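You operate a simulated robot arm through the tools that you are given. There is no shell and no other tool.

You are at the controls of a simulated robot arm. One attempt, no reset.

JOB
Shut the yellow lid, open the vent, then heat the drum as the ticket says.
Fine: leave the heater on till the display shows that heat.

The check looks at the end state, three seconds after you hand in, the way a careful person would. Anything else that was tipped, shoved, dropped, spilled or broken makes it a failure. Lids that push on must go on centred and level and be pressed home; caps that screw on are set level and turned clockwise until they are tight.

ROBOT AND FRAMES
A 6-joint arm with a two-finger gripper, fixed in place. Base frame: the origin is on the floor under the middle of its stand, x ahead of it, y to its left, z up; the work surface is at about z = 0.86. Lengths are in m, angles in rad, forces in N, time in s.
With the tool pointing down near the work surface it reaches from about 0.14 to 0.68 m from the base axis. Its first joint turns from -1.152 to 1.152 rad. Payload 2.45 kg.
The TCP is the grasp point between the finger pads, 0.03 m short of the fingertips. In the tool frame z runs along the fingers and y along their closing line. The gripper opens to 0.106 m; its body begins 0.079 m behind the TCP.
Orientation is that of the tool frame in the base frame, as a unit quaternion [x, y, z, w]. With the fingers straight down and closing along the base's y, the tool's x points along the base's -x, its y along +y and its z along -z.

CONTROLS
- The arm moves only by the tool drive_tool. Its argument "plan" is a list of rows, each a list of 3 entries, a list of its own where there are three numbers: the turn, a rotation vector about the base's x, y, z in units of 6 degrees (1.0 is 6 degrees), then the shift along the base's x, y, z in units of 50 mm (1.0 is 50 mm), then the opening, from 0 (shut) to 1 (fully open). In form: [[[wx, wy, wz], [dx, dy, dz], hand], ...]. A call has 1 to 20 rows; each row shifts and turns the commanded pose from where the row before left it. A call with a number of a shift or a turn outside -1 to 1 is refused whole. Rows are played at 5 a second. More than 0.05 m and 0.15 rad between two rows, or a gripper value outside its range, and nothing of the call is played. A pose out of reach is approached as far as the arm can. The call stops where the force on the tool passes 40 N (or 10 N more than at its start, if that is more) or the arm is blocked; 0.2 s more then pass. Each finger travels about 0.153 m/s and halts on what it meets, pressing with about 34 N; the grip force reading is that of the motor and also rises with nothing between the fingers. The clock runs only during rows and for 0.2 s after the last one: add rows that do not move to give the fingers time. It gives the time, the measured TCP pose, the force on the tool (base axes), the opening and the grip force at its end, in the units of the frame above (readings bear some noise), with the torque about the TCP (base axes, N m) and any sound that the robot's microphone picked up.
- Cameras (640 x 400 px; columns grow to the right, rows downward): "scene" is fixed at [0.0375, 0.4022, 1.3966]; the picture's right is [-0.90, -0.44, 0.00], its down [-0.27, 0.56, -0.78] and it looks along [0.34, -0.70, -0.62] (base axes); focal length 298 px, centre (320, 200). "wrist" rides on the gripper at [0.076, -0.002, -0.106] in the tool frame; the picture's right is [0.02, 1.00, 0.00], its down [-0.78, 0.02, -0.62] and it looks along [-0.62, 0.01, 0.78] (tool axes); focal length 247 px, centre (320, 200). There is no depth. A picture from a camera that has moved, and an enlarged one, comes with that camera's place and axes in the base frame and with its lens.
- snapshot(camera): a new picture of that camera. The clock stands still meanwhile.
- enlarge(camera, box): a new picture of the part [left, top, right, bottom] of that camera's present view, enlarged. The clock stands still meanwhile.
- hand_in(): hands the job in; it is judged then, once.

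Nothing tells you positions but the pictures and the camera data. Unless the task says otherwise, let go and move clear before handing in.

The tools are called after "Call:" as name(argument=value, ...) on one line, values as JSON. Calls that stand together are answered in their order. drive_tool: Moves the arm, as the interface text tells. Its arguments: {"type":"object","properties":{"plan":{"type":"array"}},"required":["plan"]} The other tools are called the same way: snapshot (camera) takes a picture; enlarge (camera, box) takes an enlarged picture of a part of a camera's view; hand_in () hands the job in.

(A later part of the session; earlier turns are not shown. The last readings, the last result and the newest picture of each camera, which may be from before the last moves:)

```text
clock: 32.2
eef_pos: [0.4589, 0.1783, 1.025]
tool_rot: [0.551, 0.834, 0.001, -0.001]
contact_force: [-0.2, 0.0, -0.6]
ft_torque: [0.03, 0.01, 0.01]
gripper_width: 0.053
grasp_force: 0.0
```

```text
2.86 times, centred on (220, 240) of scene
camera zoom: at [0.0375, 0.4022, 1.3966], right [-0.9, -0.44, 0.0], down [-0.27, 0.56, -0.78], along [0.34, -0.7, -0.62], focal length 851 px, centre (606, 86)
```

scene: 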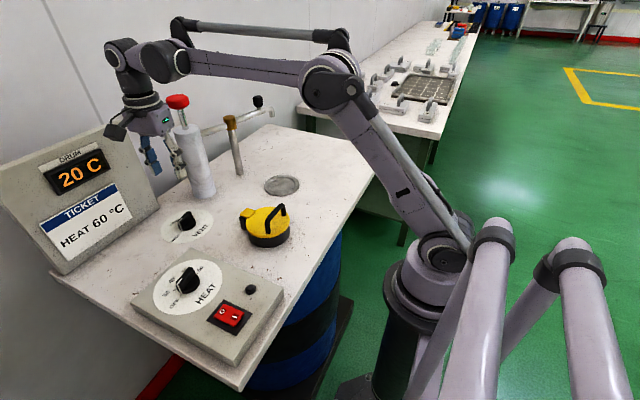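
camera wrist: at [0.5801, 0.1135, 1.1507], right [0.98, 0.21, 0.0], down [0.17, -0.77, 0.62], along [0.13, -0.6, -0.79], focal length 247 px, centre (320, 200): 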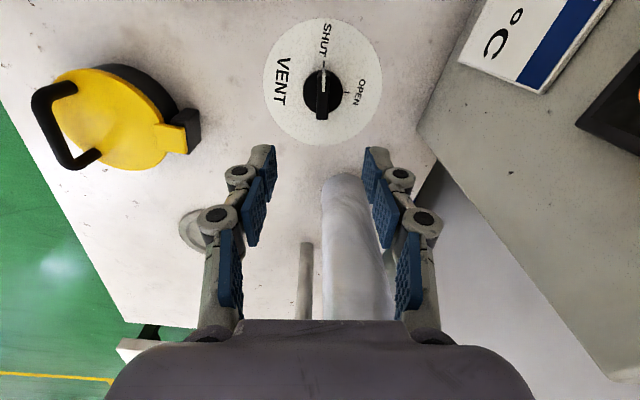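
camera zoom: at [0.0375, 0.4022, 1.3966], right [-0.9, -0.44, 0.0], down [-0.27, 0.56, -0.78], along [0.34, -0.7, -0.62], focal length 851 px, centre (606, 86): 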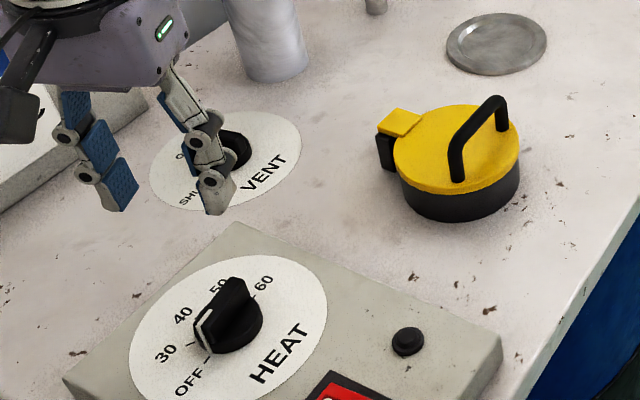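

The arm is near the heat panel at z ≈ 1.025. I'll unwind further to about yaw 0 and raise slightly for a clear look at the dial.

Call:
drive_tool(plan=[[[0, 0, 1], [0, 0, 0.1], 0.5], [[0, 0, 1], [-0.05, 0, 0.1], 0.5], [[0, 0, 1], [-0.05, 0, 0.1], 0.5], [[0, 0, 1], [-0.05, 0, 0.1], 0.5], [[0, 0, 1], [-0.05, 0, 0.1], 0.5], [[0, 0, 1], [-0.1, 0, 0], 0.5], [[0, 0, 1], [-0.1, 0, 0], 0.5], [[0, 0, 1], [-0.1, 0, 0], 0.5], [[0, 0, 1], [-0.1, 0.05, 0], 0.5], [[0, 0, 1], [-0.1, 0.05, 0], 0.5], [[0, 0, 1], [0, 0.05, 0], 0.5], [[0, 0, 0.2], [0, 0, 0], 0.5], [[0, 0, 0], [0, 0, 0], 0.5]])

Call:
snapshot(camera="wrist")

Call:
enlarge(camera="wrist", box=[230, 40, 410, 160])

Call:
enlarge(camera="scene", box=[120, 170, 300, 370])

```text
clock: 35.0
eef_pos: [0.425, 0.1861, 1.0507]
tool_rot: [-0.003, 1.0, -0.001, -0.002]
contact_force: [0.7, -0.4, 0.1]
ft_torque: [0.03, -0.02, 0.0]
gripper_width: 0.053
grasp_force: 0.0
```

```text
taken
camera wrist: at [0.3477, 0.185, 1.1551], right [-0.03, 1.0, 0.0], down [0.79, 0.02, 0.62], along [0.62, 0.02, -0.79], focal length 247 px, centre (320, 200)
```

wrist: 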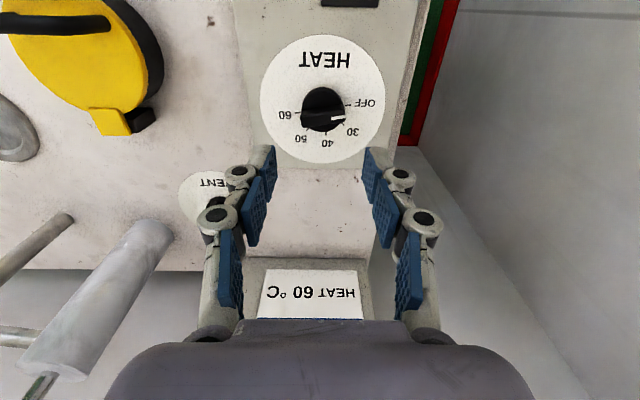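

```text
3.33 times, centred on (320, 100) of wrist
camera zoom: at [0.3477, 0.185, 1.1551], right [-0.03, 1.0, 0.0], down [0.79, 0.02, 0.62], along [0.62, 0.02, -0.79], focal length 823 px, centre (320, 533)
```

zoom: 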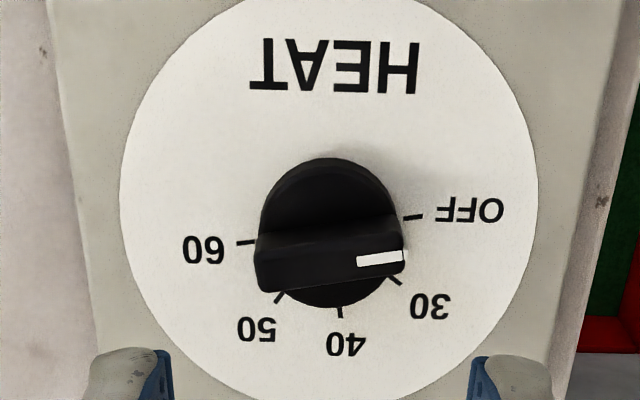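

```text
2.00 times, centred on (210, 270) of scene
camera zoom: at [0.0375, 0.4022, 1.3966], right [-0.9, -0.44, 0.0], down [-0.27, 0.56, -0.78], along [0.34, -0.7, -0.62], focal length 596 px, centre (540, 60)
```

zoom: 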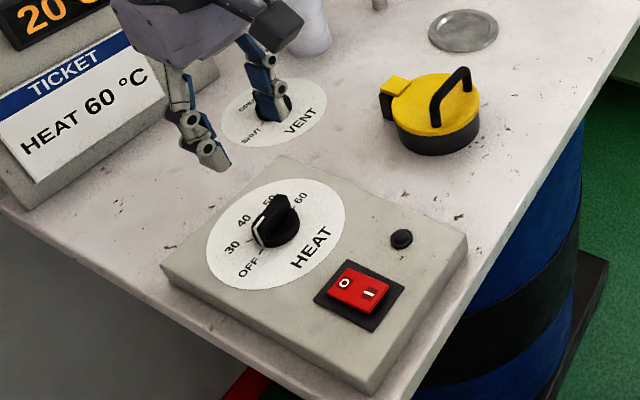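

The dial pointer is at OFF (about 100° from +x), and the ticks are 45° apart, with 60 at about -80°. The dial centre is near (0.434, 0.191) on a panel at z ≈ 0.89, so I'll turn to yaw ≈ +100° and line up above it.

Call:
drive_tool(plan=[[[0, 0, 1], [0.02, 0.01, 0], 0.5], [[0, 0, 1], [0.02, 0.01, 0], 0.5], [[0, 0, 1], [0.02, 0.01, 0], 0.5], [[0, 0, 1], [0.02, 0.01, 0], 0.5], [[0, 0, 1], [0.02, 0.01, 0], 0.5], [[0, 0, 1], [0.02, 0.01, 0], 0.5], [[0, 0, 1], [0.02, 0.01, 0], 0.5], [[0, 0, 1], [0.02, 0.01, 0], 0.5], [[0, 0, 1], [0.02, 0.01, 0], 0.5], [[0, 0, 1], [0, 0.01, 0], 0.5], [[0, 0, 1], [0, 0, 0], 0.5], [[0, 0, 1], [0, 0, 0], 0.5], [[0, 0, 1], [0, 0, 0], 0.5], [[0, 0, 1], [0, 0, 0], 0.5], [[0, 0, 1], [0, 0, 0], 0.5], [[0, 0, 1], [0, 0, 0], 0.5], [[0, 0, 0.7], [0, 0, 0], 0.5], [[0, 0, 0], [0, 0, 0], 0.5]])

Call:
snapshot(camera="wrist")

Call:
enlarge(camera="wrist", box=[230, 40, 410, 190])

```text
clock: 38.8
eef_pos: [0.433, 0.1921, 1.0488]
tool_rot: [0.768, -0.64, 0.001, 0.001]
contact_force: [0.5, 0.3, 0.2]
ft_torque: [-0.03, 0.01, 0.01]
gripper_width: 0.0532
grasp_force: 0.1
```

```text
taken
camera wrist: at [0.4482, 0.1183, 1.1546], right [-0.98, -0.2, 0.0], down [-0.16, 0.77, 0.62], along [-0.13, 0.61, -0.79], focal length 247 px, centre (320, 200)
```

wrist: 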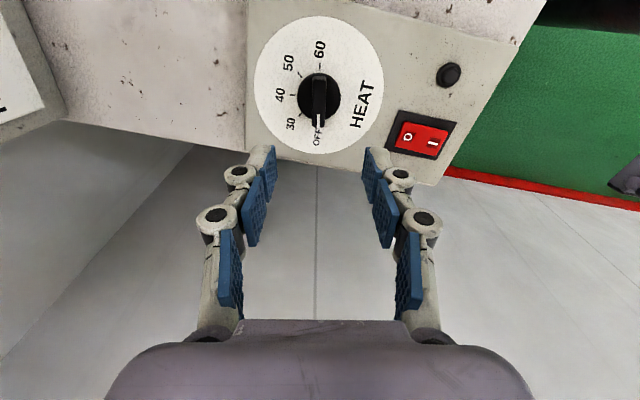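

```text
2.67 times, centred on (320, 115) of wrist
camera zoom: at [0.4482, 0.1183, 1.1546], right [-0.98, -0.2, 0.0], down [-0.16, 0.77, 0.62], along [-0.13, 0.61, -0.79], focal length 659 px, centre (320, 427)
```

zoom: 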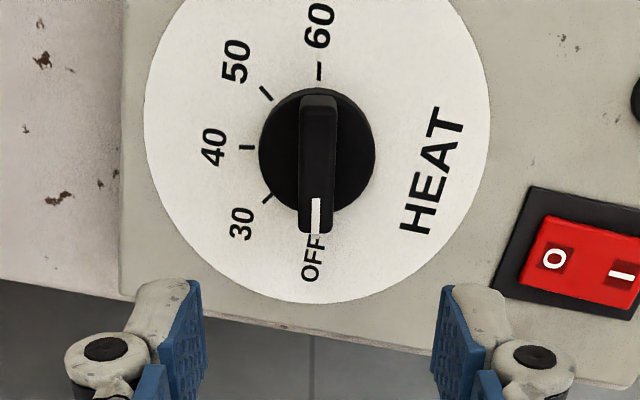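

The bar is lined up with the tool axis. I'll nudge slightly and go down so the fingertips straddle the heat knob.

Call:
drive_tool(plan=[[[0, 0, 0], [0.016, -0.03, -0.5], 0.5], [[0, 0, 0], [0, 0, -0.5], 0.5], [[0, 0, 0], [0, 0, -0.5], 0.5], [[0, 0, 0], [0, 0, -0.4], 0.5], [[0, 0, 0], [0, 0, -0.2], 0.5], [[0, 0, 0], [0, 0, 0], 0.5]])

Call:
enlarge(camera="wrist", box=[230, 80, 410, 230])

Call:
enlarge(camera="scene", box=[130, 220, 260, 330])

```text
clock: 40.2
eef_pos: [0.4341, 0.1906, 0.9433]
tool_rot: [0.768, -0.64, 0.001, 0.002]
contact_force: [-0.3, 1.4, -0.6]
ft_torque: [-0.03, 0.02, 0.01]
gripper_width: 0.0532
grasp_force: 0.0
```

```text
2.67 times, centred on (320, 155) of wrist
camera zoom: at [0.4489, 0.1165, 1.049], right [-0.98, -0.2, 0.0], down [-0.16, 0.77, 0.62], along [-0.13, 0.61, -0.79], focal length 659 px, centre (320, 320)
```

zoom: 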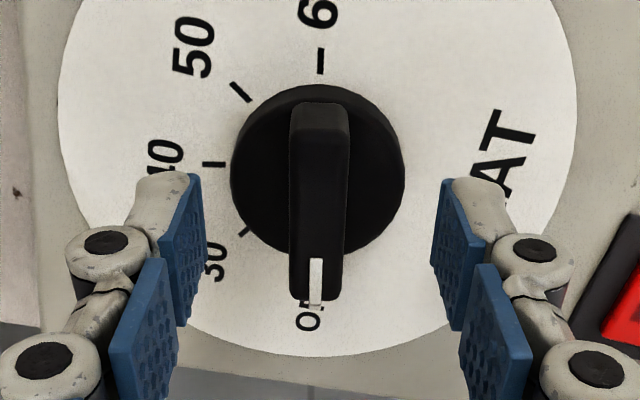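

```text
3.64 times, centred on (195, 275) of scene
camera zoom: at [0.0375, 0.4022, 1.3966], right [-0.9, -0.44, 0.0], down [-0.27, 0.56, -0.78], along [0.34, -0.7, -0.62], focal length 1083 px, centre (774, -73)
```

zoom: 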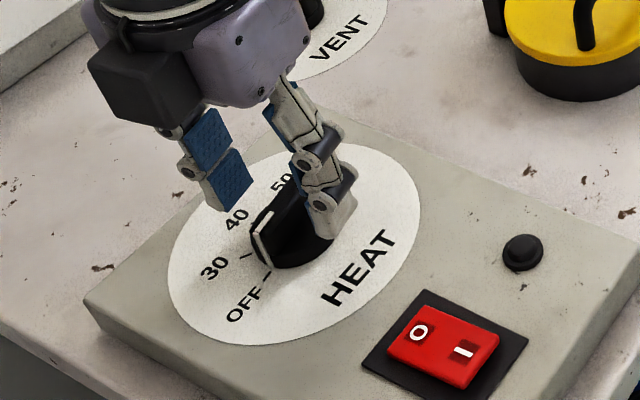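

The heat knob is well centred between the fingers. I'll go down about 6 mm more and close on the bar.

Call:
drive_tool(plan=[[[0, 0, 0], [0, -0.02, -0.06], 0.5], [[0, 0, 0], [0, 0, -0.06], 0.5], [[0, 0, 0], [0, 0, 0], 0.5], [[0, 0, 0], [0, 0, 0], 0.25], [[0, 0, 0], [0, 0, 0], 0], [[0, 0, 0], [0, 0, 0], 0]])

Call:
enlarge(camera="wrist", box=[230, 80, 410, 230])

Call:
enlarge(camera="scene", box=[130, 220, 260, 330])

```text
clock: 41.6
eef_pos: [0.4347, 0.1902, 0.9371]
tool_rot: [0.768, -0.641, 0.001, 0.002]
contact_force: [-0.3, -0.5, 1.3]
ft_torque: [0.01, 0.01, -0.18]
gripper_width: 0.0127
grasp_force: 39.9
```

```text
2.67 times, centred on (320, 155) of wrist
camera zoom: at [0.4498, 0.1156, 1.0429], right [-0.98, -0.2, 0.0], down [-0.16, 0.77, 0.62], along [-0.13, 0.61, -0.79], focal length 659 px, centre (320, 320)
```

zoom: 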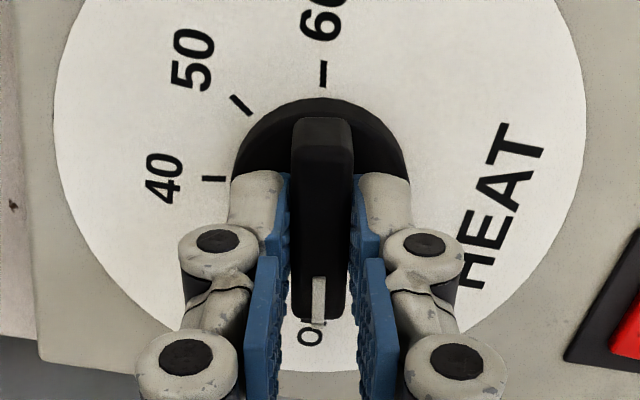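

```text
3.64 times, centred on (195, 275) of scene
camera zoom: at [0.0374, 0.4022, 1.3966], right [-0.9, -0.44, 0.0], down [-0.27, 0.56, -0.78], along [0.34, -0.7, -0.62], focal length 1083 px, centre (774, -73)
```

zoom: 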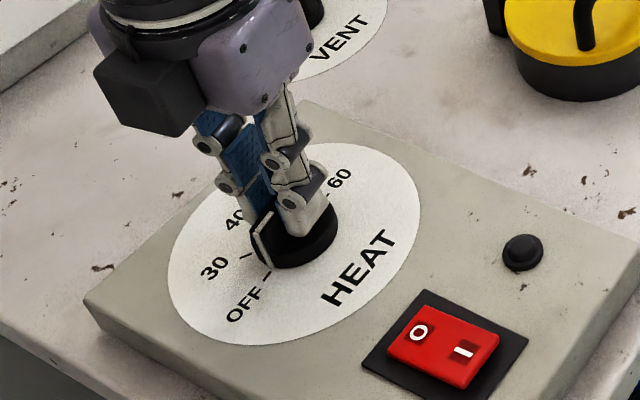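

The grip is clean with almost no side load. I'll turn clockwise 90° first (OFF toward 40).

Call:
drive_tool(plan=[[[0, 0, -0.5], [0, 0, 0], 0], [[0, 0, -1], [0, 0, 0], 0], [[0, 0, -1], [0, 0, 0], 0], [[0, 0, -1], [0, 0, 0], 0], [[0, 0, -1], [0, 0, 0], 0], [[0, 0, -1], [0, 0, 0], 0], [[0, 0, -1], [0, 0, 0], 0], [[0, 0, -1], [0, 0, 0], 0], [[0, 0, -1], [0, 0, 0], 0], [[0, 0, -1], [0, 0, 0], 0], [[0, 0, -1], [0, 0, 0], 0], [[0, 0, -1], [0, 0, 0], 0], [[0, 0, -1], [0, 0, 0], 0], [[0, 0, -1], [0, 0, 0], 0], [[0, 0, -1], [0, 0, 0], 0], [[0, 0, -0.5], [0, 0, 0], 0], [[0, 0, 0], [0, 0, 0], 0]])

Call:
enlarge(camera="wrist", box=[230, 80, 410, 230])

Call:
snapshot(camera="scene")

```text
clock: 42.7
eef_pos: [0.4352, 0.1908, 0.9369]
tool_rot: [-0.631, 0.776, -0.001, 0.0]
contact_force: [1.2, 1.3, -6.0]
ft_torque: [-0.31, -0.02, -0.02]
gripper_width: 0.0129
grasp_force: 39.4
stopped in row 5: the force on the tool passed its limit at 41 N (the readings are from after the stop); the commanded pose is now the measured one
```

```text
2.67 times, centred on (320, 155) of wrist
camera zoom: at [0.4201, 0.1151, 1.0428], right [-0.98, 0.18, 0.0], down [0.14, 0.77, 0.62], along [0.11, 0.61, -0.78], focal length 659 px, centre (320, 320)
```

zoom: 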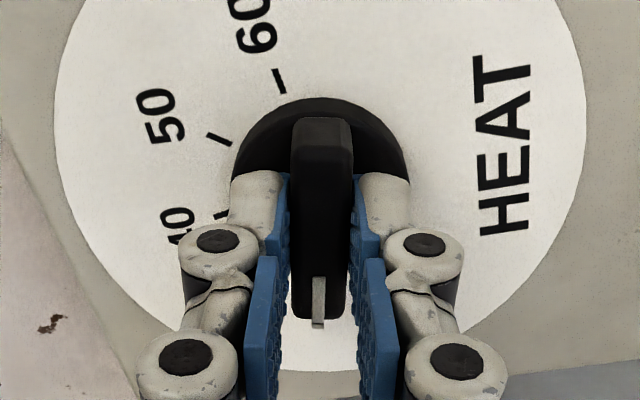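

```text
taken
```

scene: 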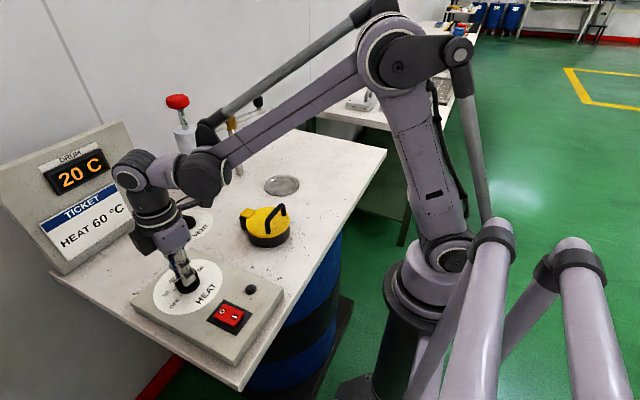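

A brief force spike stopped the turn after about 22°, but the knob followed and the load is low again. I'll continue more slowly.

Call:
drive_tool(plan=[[[0, 0, -0.3], [0, 0, 0], 0], [[0, 0, -0.5], [0, 0, 0], 0], [[0, 0, -0.5], [0, 0, 0], 0], [[0, 0, -0.5], [0, 0, 0], 0], [[0, 0, -0.5], [0, 0, 0], 0], [[0, 0, -0.5], [0, 0, 0], 0], [[0, 0, -0.5], [0, 0, 0], 0], [[0, 0, -0.5], [0, 0, 0], 0]])

Call:
enlarge(camera="wrist", box=[230, 80, 410, 230])

```text
clock: 44.5
eef_pos: [0.4351, 0.1909, 0.9374]
tool_rot: [-0.466, 0.885, 0.0, -0.001]
contact_force: [4.7, 7.2, -5.0]
ft_torque: [0.11, -0.05, -0.03]
gripper_width: 0.0129
grasp_force: 39.5
```

```text
2.67 times, centred on (320, 155) of wrist
camera zoom: at [0.3922, 0.1264, 1.0428], right [-0.83, 0.55, 0.0], down [0.43, 0.65, 0.62], along [0.34, 0.52, -0.78], focal length 659 px, centre (320, 320)
```

zoom: 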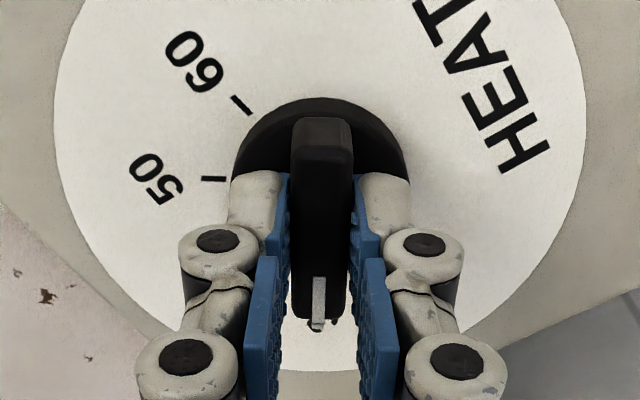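

That's 45° turned and the pointer is at 30. I'll keep going slowly, with a tiny shift to relieve the side load.

Call:
drive_tool(plan=[[[0, 0, -0.3], [0.006, 0.01, 0], 0], [[0, 0, -0.6], [0, 0, 0], 0], [[0, 0, -0.6], [0, 0, 0], 0], [[0, 0, -0.6], [0, 0, 0], 0], [[0, 0, -0.6], [0, 0, 0], 0], [[0, 0, -0.6], [0, 0, 0], 0], [[0, 0, -0.6], [0, 0, 0], 0], [[0, 0, -0.6], [0, 0, 0], 0], [[0, 0, -0.6], [0, 0, 0], 0], [[0, 0, -0.6], [0, 0, 0], 0], [[0, 0, -0.6], [0, 0, 0], 0], [[0, 0, -0.6], [0, 0, 0], 0], [[0, 0, -0.6], [0, 0, 0], 0]])

Call:
enlarge(camera="wrist", box=[230, 80, 410, 230])

```text
clock: 47.3
eef_pos: [0.4346, 0.191, 0.9364]
tool_rot: [-0.089, 0.996, 0.0, -0.001]
contact_force: [-2.3, -7.4, 15.2]
ft_torque: [-0.35, 0.62, -0.05]
gripper_width: 0.0128
grasp_force: 39.2
```

```text
2.67 times, centred on (320, 155) of wrist
camera zoom: at [0.3594, 0.175, 1.0429], right [-0.2, 0.98, 0.0], down [0.77, 0.16, 0.62], along [0.61, 0.12, -0.78], focal length 659 px, centre (320, 320)
```

zoom: 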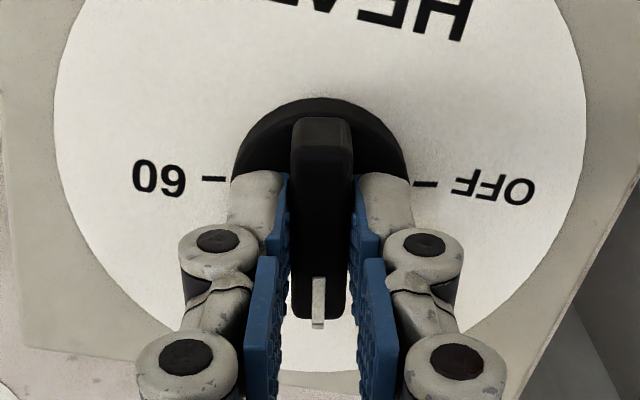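

It's at the 40 mark now, so another 90° to 60. I'll continue.

Call:
drive_tool(plan=[[[0, 0, -0.3], [0, -0.008, 0], 0], [[0, 0, -0.6], [0, 0, 0], 0], [[0, 0, -0.6], [0, 0, 0], 0], [[0, 0, -0.6], [0, 0, 0], 0], [[0, 0, -0.6], [0, 0, 0], 0], [[0, 0, -0.6], [0, 0, 0], 0], [[0, 0, -0.6], [0, 0, 0], 0], [[0, 0, -0.6], [0, 0, 0], 0], [[0, 0, -0.6], [0, 0, 0], 0], [[0, 0, -0.6], [0, 0, 0], 0], [[0, 0, -0.6], [0, 0, 0], 0], [[0, 0, -0.6], [0, 0, 0], 0], [[0, 0, -0.6], [0, 0, 0], 0]])

Call:
enlarge(camera="wrist", box=[230, 80, 410, 230])

```text
clock: 50.1
eef_pos: [0.4349, 0.1905, 0.9372]
tool_rot: [0.297, 0.955, 0.0, -0.003]
contact_force: [-14.5, 9.5, -35.8]
ft_torque: [-0.08, 0.04, 0.02]
gripper_width: 0.013
grasp_force: 39.1
```

```text
2.67 times, centred on (320, 155) of wrist
camera zoom: at [0.3709, 0.2324, 1.0431], right [0.55, 0.83, 0.0], down [0.66, -0.43, 0.62], along [0.52, -0.34, -0.79], focal length 659 px, centre (320, 320)
```

zoom: 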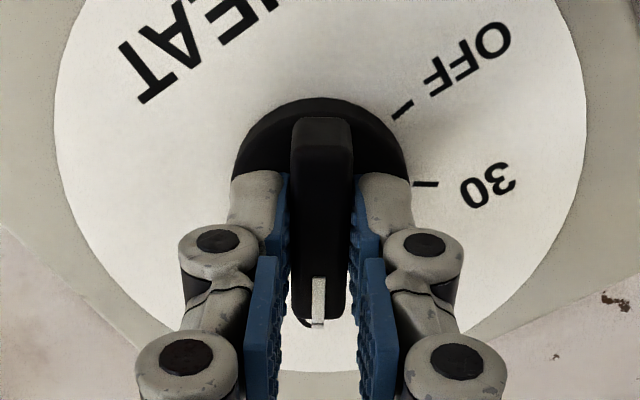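

It's at the 50 mark with some pent-up load, so I'll open slightly to relax, regrip, and then finish the last 45°.

Call:
drive_tool(plan=[[[0, 0, 0], [0, 0, 0], 0.15], [[0, 0, 0], [0, 0, 0], 0.3], [[0, 0, 0], [0, 0, 0], 0.3], [[0, 0, 0], [0, 0, 0], 0.1], [[0, 0, 0], [0, 0, 0], 0], [[0, 0, 0], [0, 0, 0], 0]])

Call:
enlarge(camera="wrist", box=[230, 80, 410, 230])

```text
clock: 51.5
eef_pos: [0.4359, 0.1882, 0.9382]
tool_rot: [0.298, 0.955, 0.0, -0.001]
contact_force: [1.0, -2.6, 5.0]
ft_torque: [-0.1, -0.04, -0.01]
gripper_width: 0.013
grasp_force: 39.4
```

```text
2.67 times, centred on (320, 155) of wrist
camera zoom: at [0.3717, 0.2315, 1.0437], right [0.55, 0.83, 0.0], down [0.66, -0.43, 0.62], along [0.52, -0.34, -0.78], focal length 659 px, centre (320, 320)
```

zoom: 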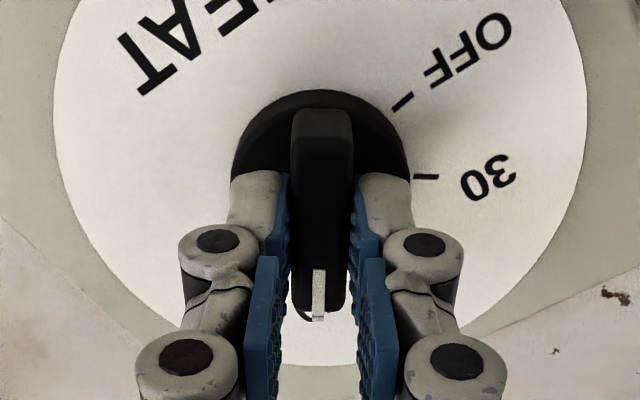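

The relaxed tool sits about 2 mm off the knob axis along the bar. I'll open, re-centre, regrip and turn the last 45°.

Call:
drive_tool(plan=[[[0, 0, 0], [0, 0, 0], 0.15], [[0, 0, 0], [-0.03, 0.03, -0.01], 0.3], [[0, 0, 0], [0, 0, 0], 0.3], [[0, 0, 0], [0, 0, 0], 0.1], [[0, 0, 0], [0, 0, 0], 0], [[0, 0, 0], [0, 0, 0], 0], [[0, 0, -0.3], [0, 0, 0], 0], [[0, 0, -0.6], [0, 0, 0], 0], [[0, 0, -0.6], [0, 0, 0], 0], [[0, 0, -0.6], [0, 0, 0], 0], [[0, 0, -0.6], [0, 0, 0], 0], [[0, 0, -0.6], [0, 0, 0], 0], [[0, 0, -0.6], [0, 0, 0], 0]])

Call:
enlarge(camera="wrist", box=[230, 80, 410, 230])

```text
clock: 54.3
eef_pos: [0.4337, 0.1919, 0.9371]
tool_rot: [0.485, 0.874, 0.001, 0.0]
contact_force: [10.5, 1.1, 6.1]
ft_torque: [0.2, -0.23, 0.02]
gripper_width: 0.0126
grasp_force: 40.2
```

```text
2.67 times, centred on (320, 155) of wrist
camera zoom: at [0.3914, 0.2552, 1.0429], right [0.84, 0.55, 0.0], down [0.43, -0.66, 0.62], along [0.34, -0.52, -0.78], focal length 659 px, centre (320, 320)
```

zoom: 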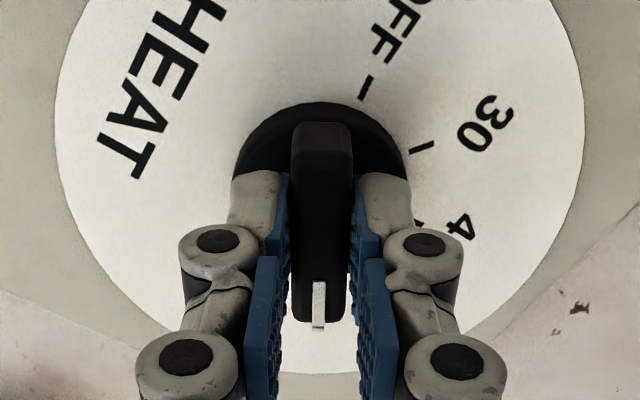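

About 22° remain to the 60 tick, so I'll finish the turn.

Call:
drive_tool(plan=[[[0, 0, -0.6], [0.01, 0, 0], 0], [[0, 0, -0.6], [0, 0, 0], 0], [[0, 0, -0.6], [0, 0, 0], 0], [[0, 0, -0.6], [0, 0, 0], 0], [[0, 0, -0.6], [0, 0, 0], 0], [[0, 0, -0.6], [0, 0, 0], 0], [[0, 0, 0], [0, 0, 0], 0]])

Call:
enlarge(camera="wrist", box=[230, 80, 410, 230])

```text
clock: 55.9
eef_pos: [0.4343, 0.1917, 0.9373]
tool_rot: [0.641, 0.768, 0.001, -0.001]
contact_force: [9.2, -2.6, 14.4]
ft_torque: [0.1, -0.2, 0.0]
gripper_width: 0.0127
grasp_force: 39.3
```

```text
2.67 times, centred on (320, 155) of wrist
camera zoom: at [0.4187, 0.2663, 1.043], right [0.98, 0.2, 0.0], down [0.16, -0.77, 0.62], along [0.12, -0.61, -0.78], focal length 659 px, centre (320, 320)
```

zoom: 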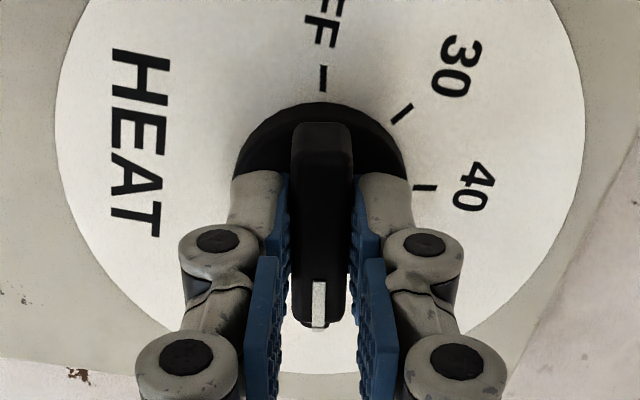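

The bar now runs exactly from OFF to 60 with the pointer on the 60 side. I'll release, rise and verify.

Call:
drive_tool(plan=[[[0, 0, 0], [0, 0, 0], 0.2], [[0, 0, 0], [0, 0, 0], 0.5], [[0, 0, 0], [0, 0, 0], 0.5], [[0, 0, 0], [0, 0, 0.5], 0.5], [[0, 0, 0], [0, 0, 1], 0.5], [[0, 0, 0], [0, 0, 0.9], 0.5], [[0, 0, 0], [0, 0, 0], 0.5]])

Call:
snapshot(camera="wrist")

Call:
enlarge(camera="wrist", box=[230, 20, 410, 160])

Call:
enlarge(camera="scene", box=[120, 220, 300, 370])

```text
clock: 57.5
eef_pos: [0.4306, 0.189, 1.0563]
tool_rot: [0.64, 0.768, 0.0, 0.0]
contact_force: [-0.4, 0.2, 0.1]
ft_torque: [0.0, 0.01, 0.02]
gripper_width: 0.0529
grasp_force: 0.1
```

```text
taken
camera wrist: at [0.4149, 0.263, 1.161], right [0.98, 0.2, 0.0], down [0.16, -0.77, 0.62], along [0.12, -0.61, -0.78], focal length 247 px, centre (320, 200)
```

wrist: 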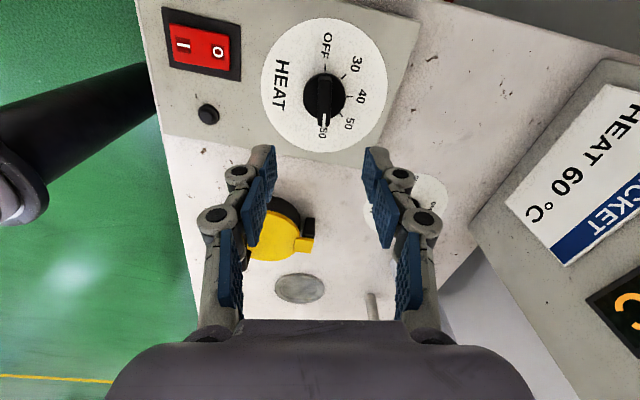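

```text
2.86 times, centred on (320, 90) of wrist
camera zoom: at [0.4149, 0.263, 1.161], right [0.98, 0.2, 0.0], down [0.16, -0.77, 0.62], along [0.12, -0.61, -0.78], focal length 706 px, centre (320, 514)
```

zoom: 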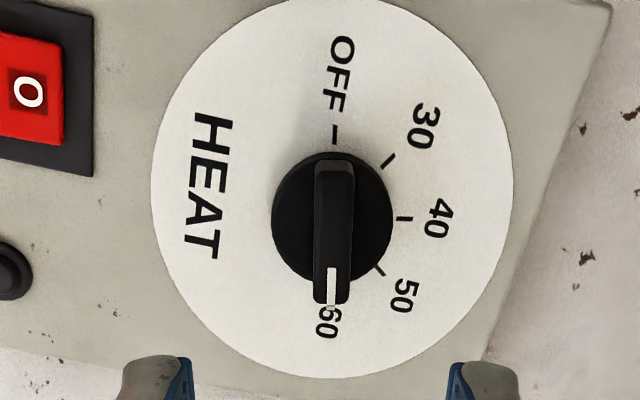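

```text
2.67 times, centred on (210, 295) of scene
camera zoom: at [0.0375, 0.4022, 1.3966], right [-0.9, -0.44, 0.0], down [-0.27, 0.56, -0.78], along [0.34, -0.7, -0.62], focal length 794 px, centre (613, -53)
```

zoom: 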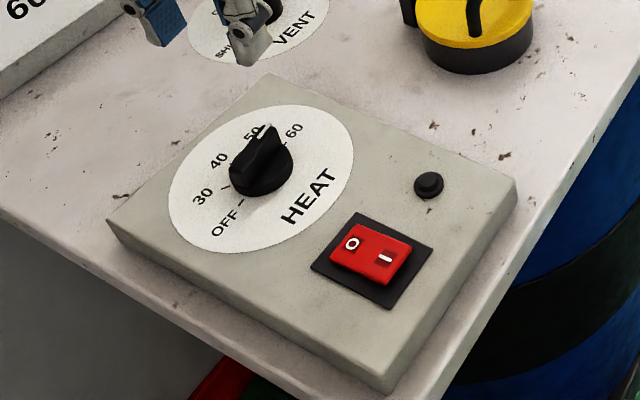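

The dial reads 60. The rocker's "I" end is at about (0.298, 0.211), so I'll close the fingers, move above it and check before pressing.

Call:
drive_tool(plan=[[[0, 0, 0], [-0.663, 0.11, 0], 0], [[0, 0, 0], [-0.663, 0.11, -0.2], 0], [[0, 0, 0], [-0.663, 0.11, -0.4], 0], [[0, 0, 0], [-0.663, 0.11, -0.6], 0], [[0, 0, 0], [0, 0, -0.3], 0], [[0, 0, 0], [0, 0, 0], 0]])

Call:
enlarge(camera="scene", box=[170, 240, 310, 360])

Call:
snapshot(camera="wrist")

```text
clock: 58.9
eef_pos: [0.2993, 0.2128, 0.9817]
tool_rot: [0.64, 0.768, 0.001, -0.001]
contact_force: [0.0, 0.1, 0.5]
ft_torque: [0.0, -0.02, 0.02]
gripper_width: 0.0
grasp_force: 28.3
```

```text
3.33 times, centred on (240, 300) of scene
camera zoom: at [0.0374, 0.4022, 1.3966], right [-0.9, -0.44, 0.0], down [-0.27, 0.56, -0.78], along [0.34, -0.7, -0.62], focal length 992 px, centre (587, -133)
```

zoom: 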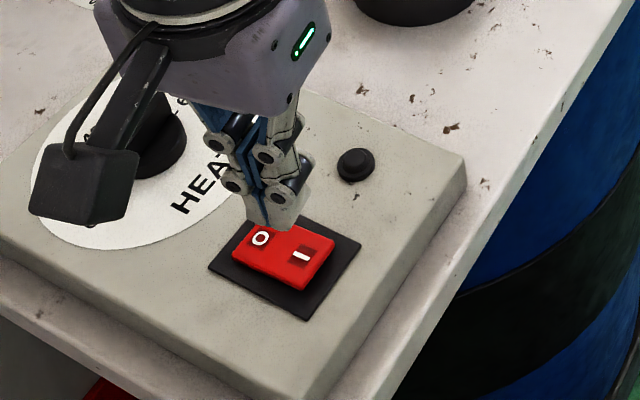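

```text
taken
camera wrist: at [0.2835, 0.2889, 1.0861], right [0.98, 0.2, 0.0], down [0.16, -0.77, 0.62], along [0.12, -0.61, -0.78], focal length 247 px, centre (320, 200)
```

wrist: 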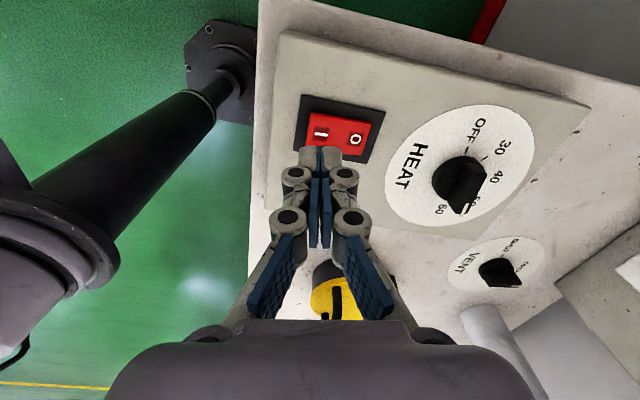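

The fingertips are directly above the "I" mark. I'll lower and press gently.

Call:
drive_tool(plan=[[[0, 0, 0], [0, 0, -0.35], 0], [[0, 0, 0], [0, 0, -0.35], 0], [[0, 0, 0], [0, 0, -0.06], 0], [[0, 0, 0], [0, 0, -0.06], 0], [[0, 0, 0], [0, 0, -0.06], 0], [[0, 0, 0], [0, 0, -0.06], 0], [[0, 0, 0], [0, 0, -0.06], 0], [[0, 0, 0], [0, 0, -0.06], 0]])

Call:
enlarge(camera="scene", box=[170, 240, 310, 360])

Call:
enlarge(camera="scene", box=[20, 130, 140, 210])

```text
clock: 60.7
eef_pos: [0.2997, 0.2134, 0.9295]
tool_rot: [0.64, 0.768, 0.0, 0.0]
contact_force: [0.1, -0.9, 0.9]
ft_torque: [-0.01, 0.04, 0.01]
gripper_width: 0.0
grasp_force: 28.8
```

```text
3.33 times, centred on (240, 300) of scene
camera zoom: at [0.0374, 0.4022, 1.3966], right [-0.9, -0.44, 0.0], down [-0.27, 0.56, -0.78], along [0.34, -0.7, -0.62], focal length 992 px, centre (587, -133)
```

zoom: 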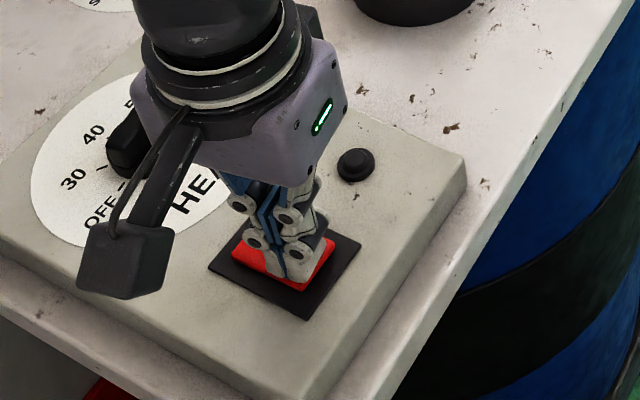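

```text
5.00 times, centred on (80, 170) of scene
camera zoom: at [0.0374, 0.4022, 1.3966], right [-0.9, -0.44, 0.0], down [-0.27, 0.56, -0.78], along [0.34, -0.7, -0.62], focal length 1489 px, centre (1520, 350)
```

zoom: 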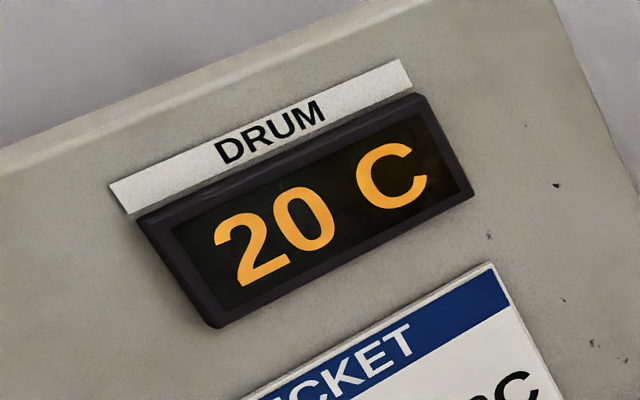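

There's no contact yet (tip at about 0.8995). I'll continue down in small steps.

Call:
drive_tool(plan=[[[0, 0, 0], [0, 0, -0.04], 0], [[0, 0, 0], [0, 0, -0.04], 0], [[0, 0, 0], [0, 0, -0.04], 0], [[0, 0, 0], [0, 0, -0.04], 0]])

Call:
snapshot(camera="scene")

```text
clock: 61.4
eef_pos: [0.3004, 0.2151, 0.9262]
tool_rot: [0.641, 0.768, 0.0, -0.001]
contact_force: [-3.7, -0.9, 15.7]
ft_torque: [-0.13, -0.08, -0.04]
gripper_width: 0.0003
grasp_force: 28.6
heard: click
stopped in row 3: the force on the tool passed its limit at 47 N (the readings are from after the stop); the commanded pose is now the measured one
```

```text
taken
```

scene: 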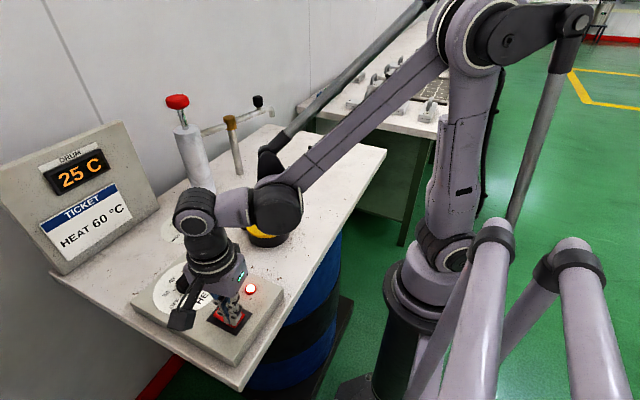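

There was a click, the indicator lamp lit and the display shows 25 °C. I'll lift clear and watch the temperature.

Call:
drive_tool(plan=[[[0, 0, 0], [0, 0, 0.6], 0], [[0, 0, 0], [0.4, 0, 0.4], 0]])

Call:
snapshot(camera="scene")

Call:
enlarge(camera="scene", box=[170, 240, 310, 360])

```text
clock: 62.0
eef_pos: [0.3215, 0.2121, 0.977]
tool_rot: [0.64, 0.768, 0.001, -0.001]
contact_force: [-0.5, 0.1, -0.2]
ft_torque: [-0.01, 0.01, 0.01]
gripper_width: 0.0
grasp_force: 28.5
```

```text
taken
```

scene: 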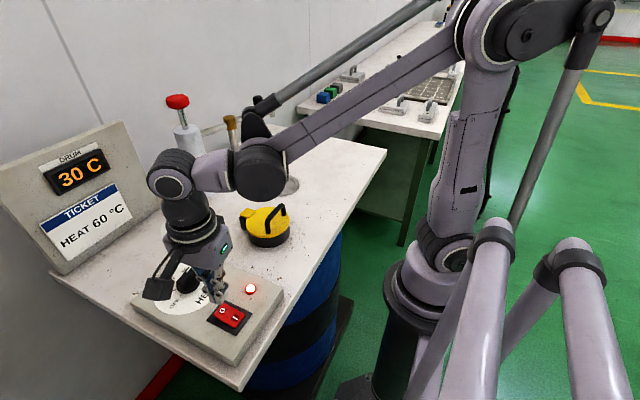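

```text
3.33 times, centred on (240, 300) of scene
camera zoom: at [0.0374, 0.4022, 1.3966], right [-0.9, -0.44, 0.0], down [-0.27, 0.56, -0.78], along [0.34, -0.7, -0.62], focal length 992 px, centre (587, -133)
```

zoom: 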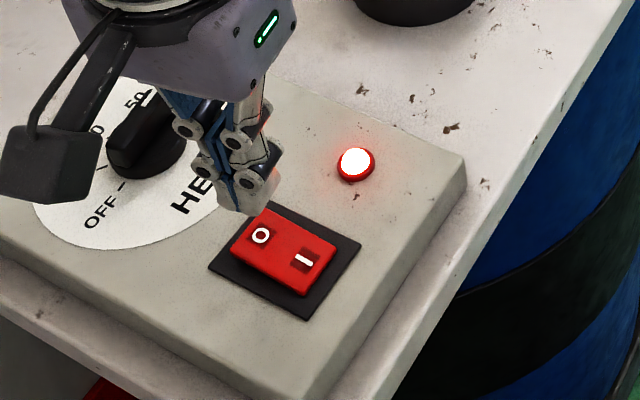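

The heater is on and climbing (30 °C). I'll wait in place above the switch in short steps.

Call:
drive_tool(plan=[[[0, 0, 0], [0.14, 0, 0], 0], [[0, 0, 0], [0, 0, 0], 0], [[0, 0, 0], [0, 0, 0], 0], [[0, 0, 0], [0, 0, 0], 0], [[0, 0, 0], [0, 0, 0], 0], [[0, 0, 0], [0, 0, 0], 0]])

Call:
enlarge(camera="scene", box=[20, 130, 140, 210])

```text
clock: 63.4
eef_pos: [0.3277, 0.2132, 0.9759]
tool_rot: [0.64, 0.768, -0.001, 0.0]
contact_force: [-0.1, -0.4, 0.6]
ft_torque: [0.0, 0.02, -0.05]
gripper_width: 0.0
grasp_force: 28.8
```

```text
5.00 times, centred on (80, 170) of scene
camera zoom: at [0.0375, 0.4022, 1.3966], right [-0.9, -0.44, 0.0], down [-0.27, 0.56, -0.78], along [0.34, -0.7, -0.62], focal length 1489 px, centre (1520, 350)
```

zoom: 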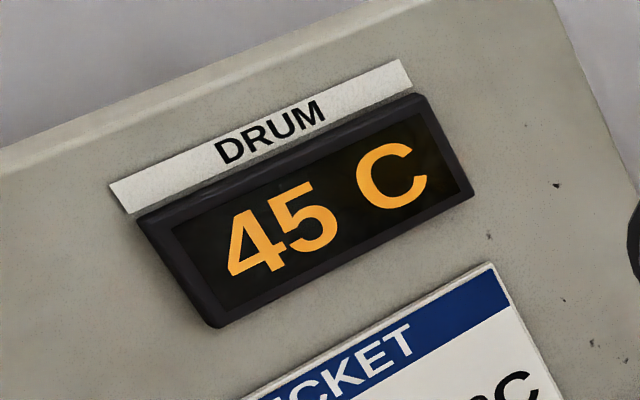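

It reads 45 °C at about 10 °C/s. I'll wait roughly another second.

Call:
drive_tool(plan=[[[0, 0, 0], [0, 0, 0], 0], [[0, 0, 0], [0, 0, 0], 0], [[0, 0, 0], [0, 0, 0], 0], [[0, 0, 0], [0, 0, 0], 0], [[0, 0, 0], [0, 0, 0], 0]])

Call:
enlarge(camera="scene", box=[20, 130, 140, 210])

```text
clock: 64.6
eef_pos: [0.327, 0.2129, 0.9768]
tool_rot: [0.64, 0.769, 0.0, -0.001]
contact_force: [0.3, -0.4, 0.3]
ft_torque: [-0.01, 0.02, -0.03]
gripper_width: 0.0
grasp_force: 29.2
```

```text
5.00 times, centred on (80, 170) of scene
camera zoom: at [0.0375, 0.4022, 1.3966], right [-0.9, -0.44, 0.0], down [-0.27, 0.56, -0.78], along [0.34, -0.7, -0.62], focal length 1489 px, centre (1520, 350)
```

zoom: 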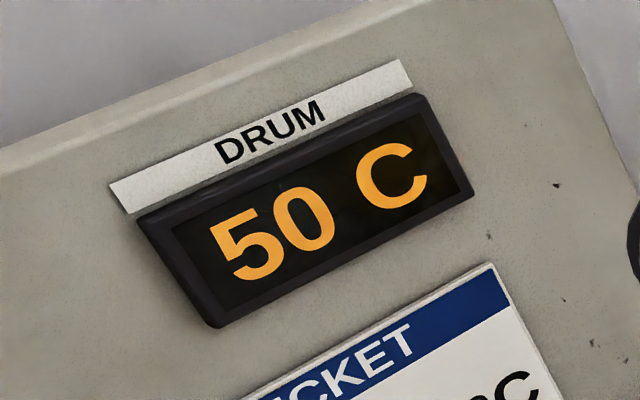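

It reads 50 °C and the rise is slowing slightly. I'll keep waiting in short steps.

Call:
drive_tool(plan=[[[0, 0, 0], [0, 0, 0], 0], [[0, 0, 0], [0, 0, 0], 0], [[0, 0, 0], [0, 0, 0], 0], [[0, 0, 0], [0, 0, 0], 0]])

Call:
enlarge(camera="scene", box=[20, 130, 140, 210])

```text
clock: 65.6
eef_pos: [0.3272, 0.2127, 0.9763]
tool_rot: [0.64, 0.768, 0.001, 0.0]
contact_force: [-0.1, 1.0, 1.0]
ft_torque: [0.06, -0.04, -0.05]
gripper_width: 0.0
grasp_force: 28.3
```

```text
5.00 times, centred on (80, 170) of scene
camera zoom: at [0.0375, 0.4022, 1.3966], right [-0.9, -0.44, 0.0], down [-0.27, 0.56, -0.78], along [0.34, -0.7, -0.62], focal length 1489 px, centre (1520, 350)
```

zoom: 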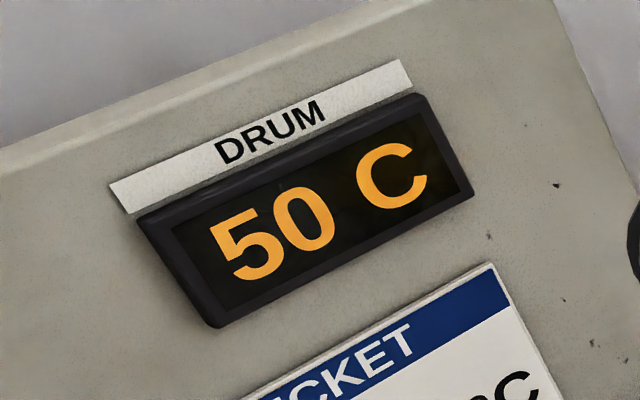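

Still 50 °C, which looks like a smooth approach to the set point. I'll wait longer.

Call:
drive_tool(plan=[[[0, 0, 0], [0, 0, 0], 0], [[0, 0, 0], [0, 0, 0], 0], [[0, 0, 0], [0, 0, 0], 0], [[0, 0, 0], [0, 0, 0], 0], [[0, 0, 0], [0, 0, 0], 0], [[0, 0, 0], [0, 0, 0], 0]])

Call:
enlarge(camera="scene", box=[20, 130, 140, 210])

```text
clock: 67.0
eef_pos: [0.3277, 0.2128, 0.9771]
tool_rot: [0.64, 0.768, 0.0, -0.001]
contact_force: [-0.3, -0.2, -0.8]
ft_torque: [-0.01, -0.01, 0.01]
gripper_width: 0.0
grasp_force: 28.6
```

```text
5.00 times, centred on (80, 170) of scene
camera zoom: at [0.0375, 0.4022, 1.3966], right [-0.9, -0.44, 0.0], down [-0.27, 0.56, -0.78], along [0.34, -0.7, -0.62], focal length 1489 px, centre (1520, 350)
```

zoom: 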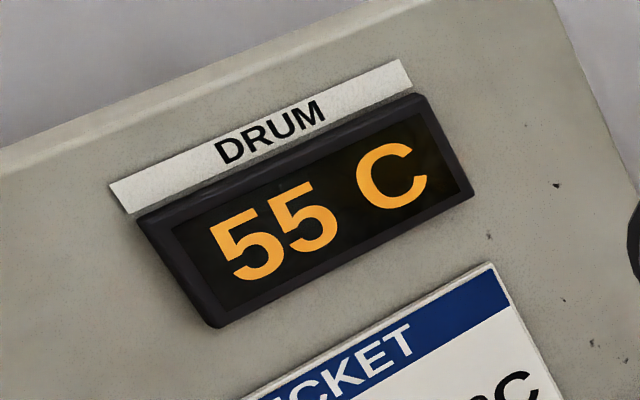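

It reads 55 °C. I'll continue waiting.

Call:
drive_tool(plan=[[[0, 0, 0], [0, 0, 0], 0], [[0, 0, 0], [0, 0, 0], 0], [[0, 0, 0], [0, 0, 0], 0], [[0, 0, 0], [0, 0, 0], 0], [[0, 0, 0], [0, 0, 0], 0], [[0, 0, 0], [0, 0, 0], 0]])

Call:
enlarge(camera="scene", box=[20, 130, 140, 210])

```text
clock: 68.4
eef_pos: [0.3268, 0.2135, 0.9765]
tool_rot: [0.64, 0.768, 0.0, -0.001]
contact_force: [-0.1, -0.4, 0.9]
ft_torque: [0.0, 0.01, 0.01]
gripper_width: 0.0
grasp_force: 28.7
```

```text
5.00 times, centred on (80, 170) of scene
camera zoom: at [0.0375, 0.4022, 1.3966], right [-0.9, -0.44, 0.0], down [-0.27, 0.56, -0.78], along [0.34, -0.7, -0.62], focal length 1489 px, centre (1520, 350)
```

zoom: 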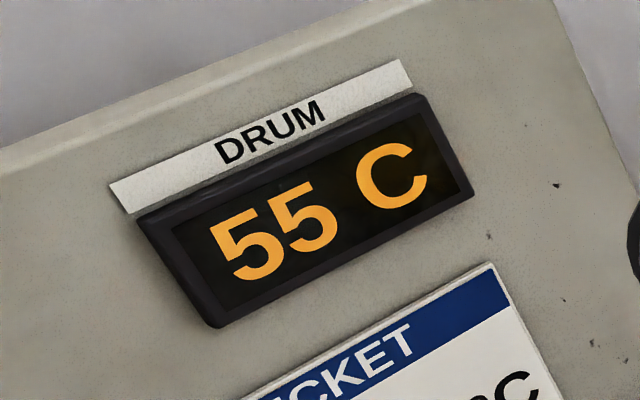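

Still 55 °C, as I'd expect near the set point. I'll wait a couple more seconds.

Call:
drive_tool(plan=[[[0, 0, 0], [0, 0, 0], 0], [[0, 0, 0], [0, 0, 0], 0], [[0, 0, 0], [0, 0, 0], 0], [[0, 0, 0], [0, 0, 0], 0], [[0, 0, 0], [0, 0, 0], 0], [[0, 0, 0], [0, 0, 0], 0], [[0, 0, 0], [0, 0, 0], 0], [[0, 0, 0], [0, 0, 0], 0], [[0, 0, 0], [0, 0, 0], 0], [[0, 0, 0], [0, 0, 0], 0]])

Call:
enlarge(camera="scene", box=[20, 130, 140, 210])

```text
clock: 70.6
eef_pos: [0.3286, 0.2128, 0.9762]
tool_rot: [0.64, 0.768, 0.0, -0.001]
contact_force: [-0.2, -0.4, -0.7]
ft_torque: [0.02, 0.04, 0.05]
gripper_width: 0.0
grasp_force: 28.8
```

```text
5.00 times, centred on (80, 170) of scene
camera zoom: at [0.0375, 0.4022, 1.3966], right [-0.9, -0.44, 0.0], down [-0.27, 0.56, -0.78], along [0.34, -0.7, -0.62], focal length 1489 px, centre (1520, 350)
```

zoom: 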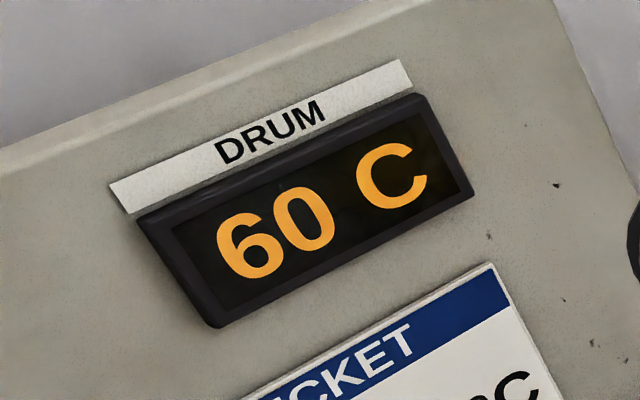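

The display shows 60 °C. I'll leave the heater on as set (nothing asks to switch it off), move the arm up clear, and check that everything holds.

Call:
drive_tool(plan=[[[0, 0, 0], [0, 0, 0.8], 0.3], [[0, 0, 0], [0, 0, 1], 0.5], [[0, 0, 0], [0, 0, 1], 0.5], [[0, 0, 0], [0, 0, 1], 0.5], [[0, 0, 0], [0, 0, 0], 0.5], [[0, 0, 0], [0, 0, 0], 0.5], [[0, 0, 0], [0, 0, 0], 0.5], [[0, 0, 0], [0, 0, 0], 0.5], [[0, 0, 0], [0, 0, 0], 0.5], [[0, 0, 0], [0, 0, 0], 0.5]])

Call:
snapshot(camera="scene")

Call:
enlarge(camera="scene", box=[120, 170, 310, 360])

Call:
snapshot(camera="wrist")

```text
clock: 72.8
eef_pos: [0.331, 0.214, 1.169]
tool_rot: [0.64, 0.768, 0.001, -0.001]
contact_force: [-0.5, -0.2, 0.3]
ft_torque: [0.01, 0.0, 0.02]
gripper_width: 0.053
grasp_force: 0.1
```

```text
taken
```

scene: 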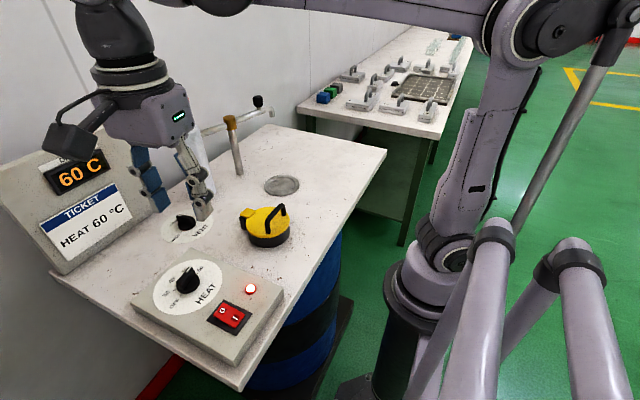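

```text
2.11 times, centred on (215, 265) of scene
camera zoom: at [0.0375, 0.4022, 1.3966], right [-0.9, -0.44, 0.0], down [-0.27, 0.56, -0.78], along [0.34, -0.7, -0.62], focal length 627 px, centre (541, 63)
```

zoom: 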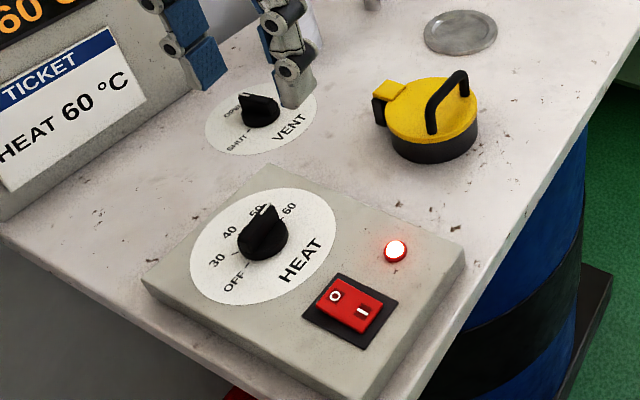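

```text
taken
camera wrist: at [0.3144, 0.287, 1.2736], right [0.98, 0.2, 0.0], down [0.16, -0.77, 0.62], along [0.12, -0.61, -0.78], focal length 247 px, centre (320, 200)
```

wrist: 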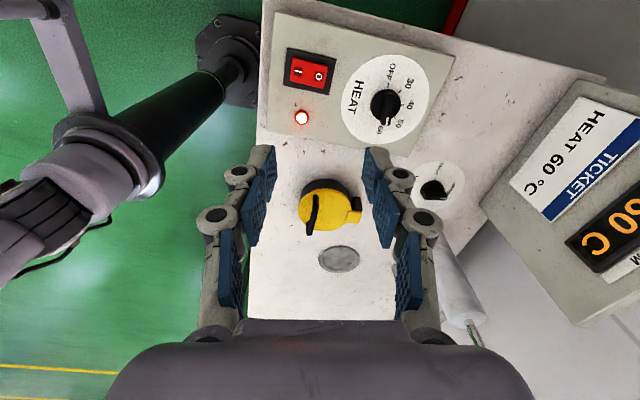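

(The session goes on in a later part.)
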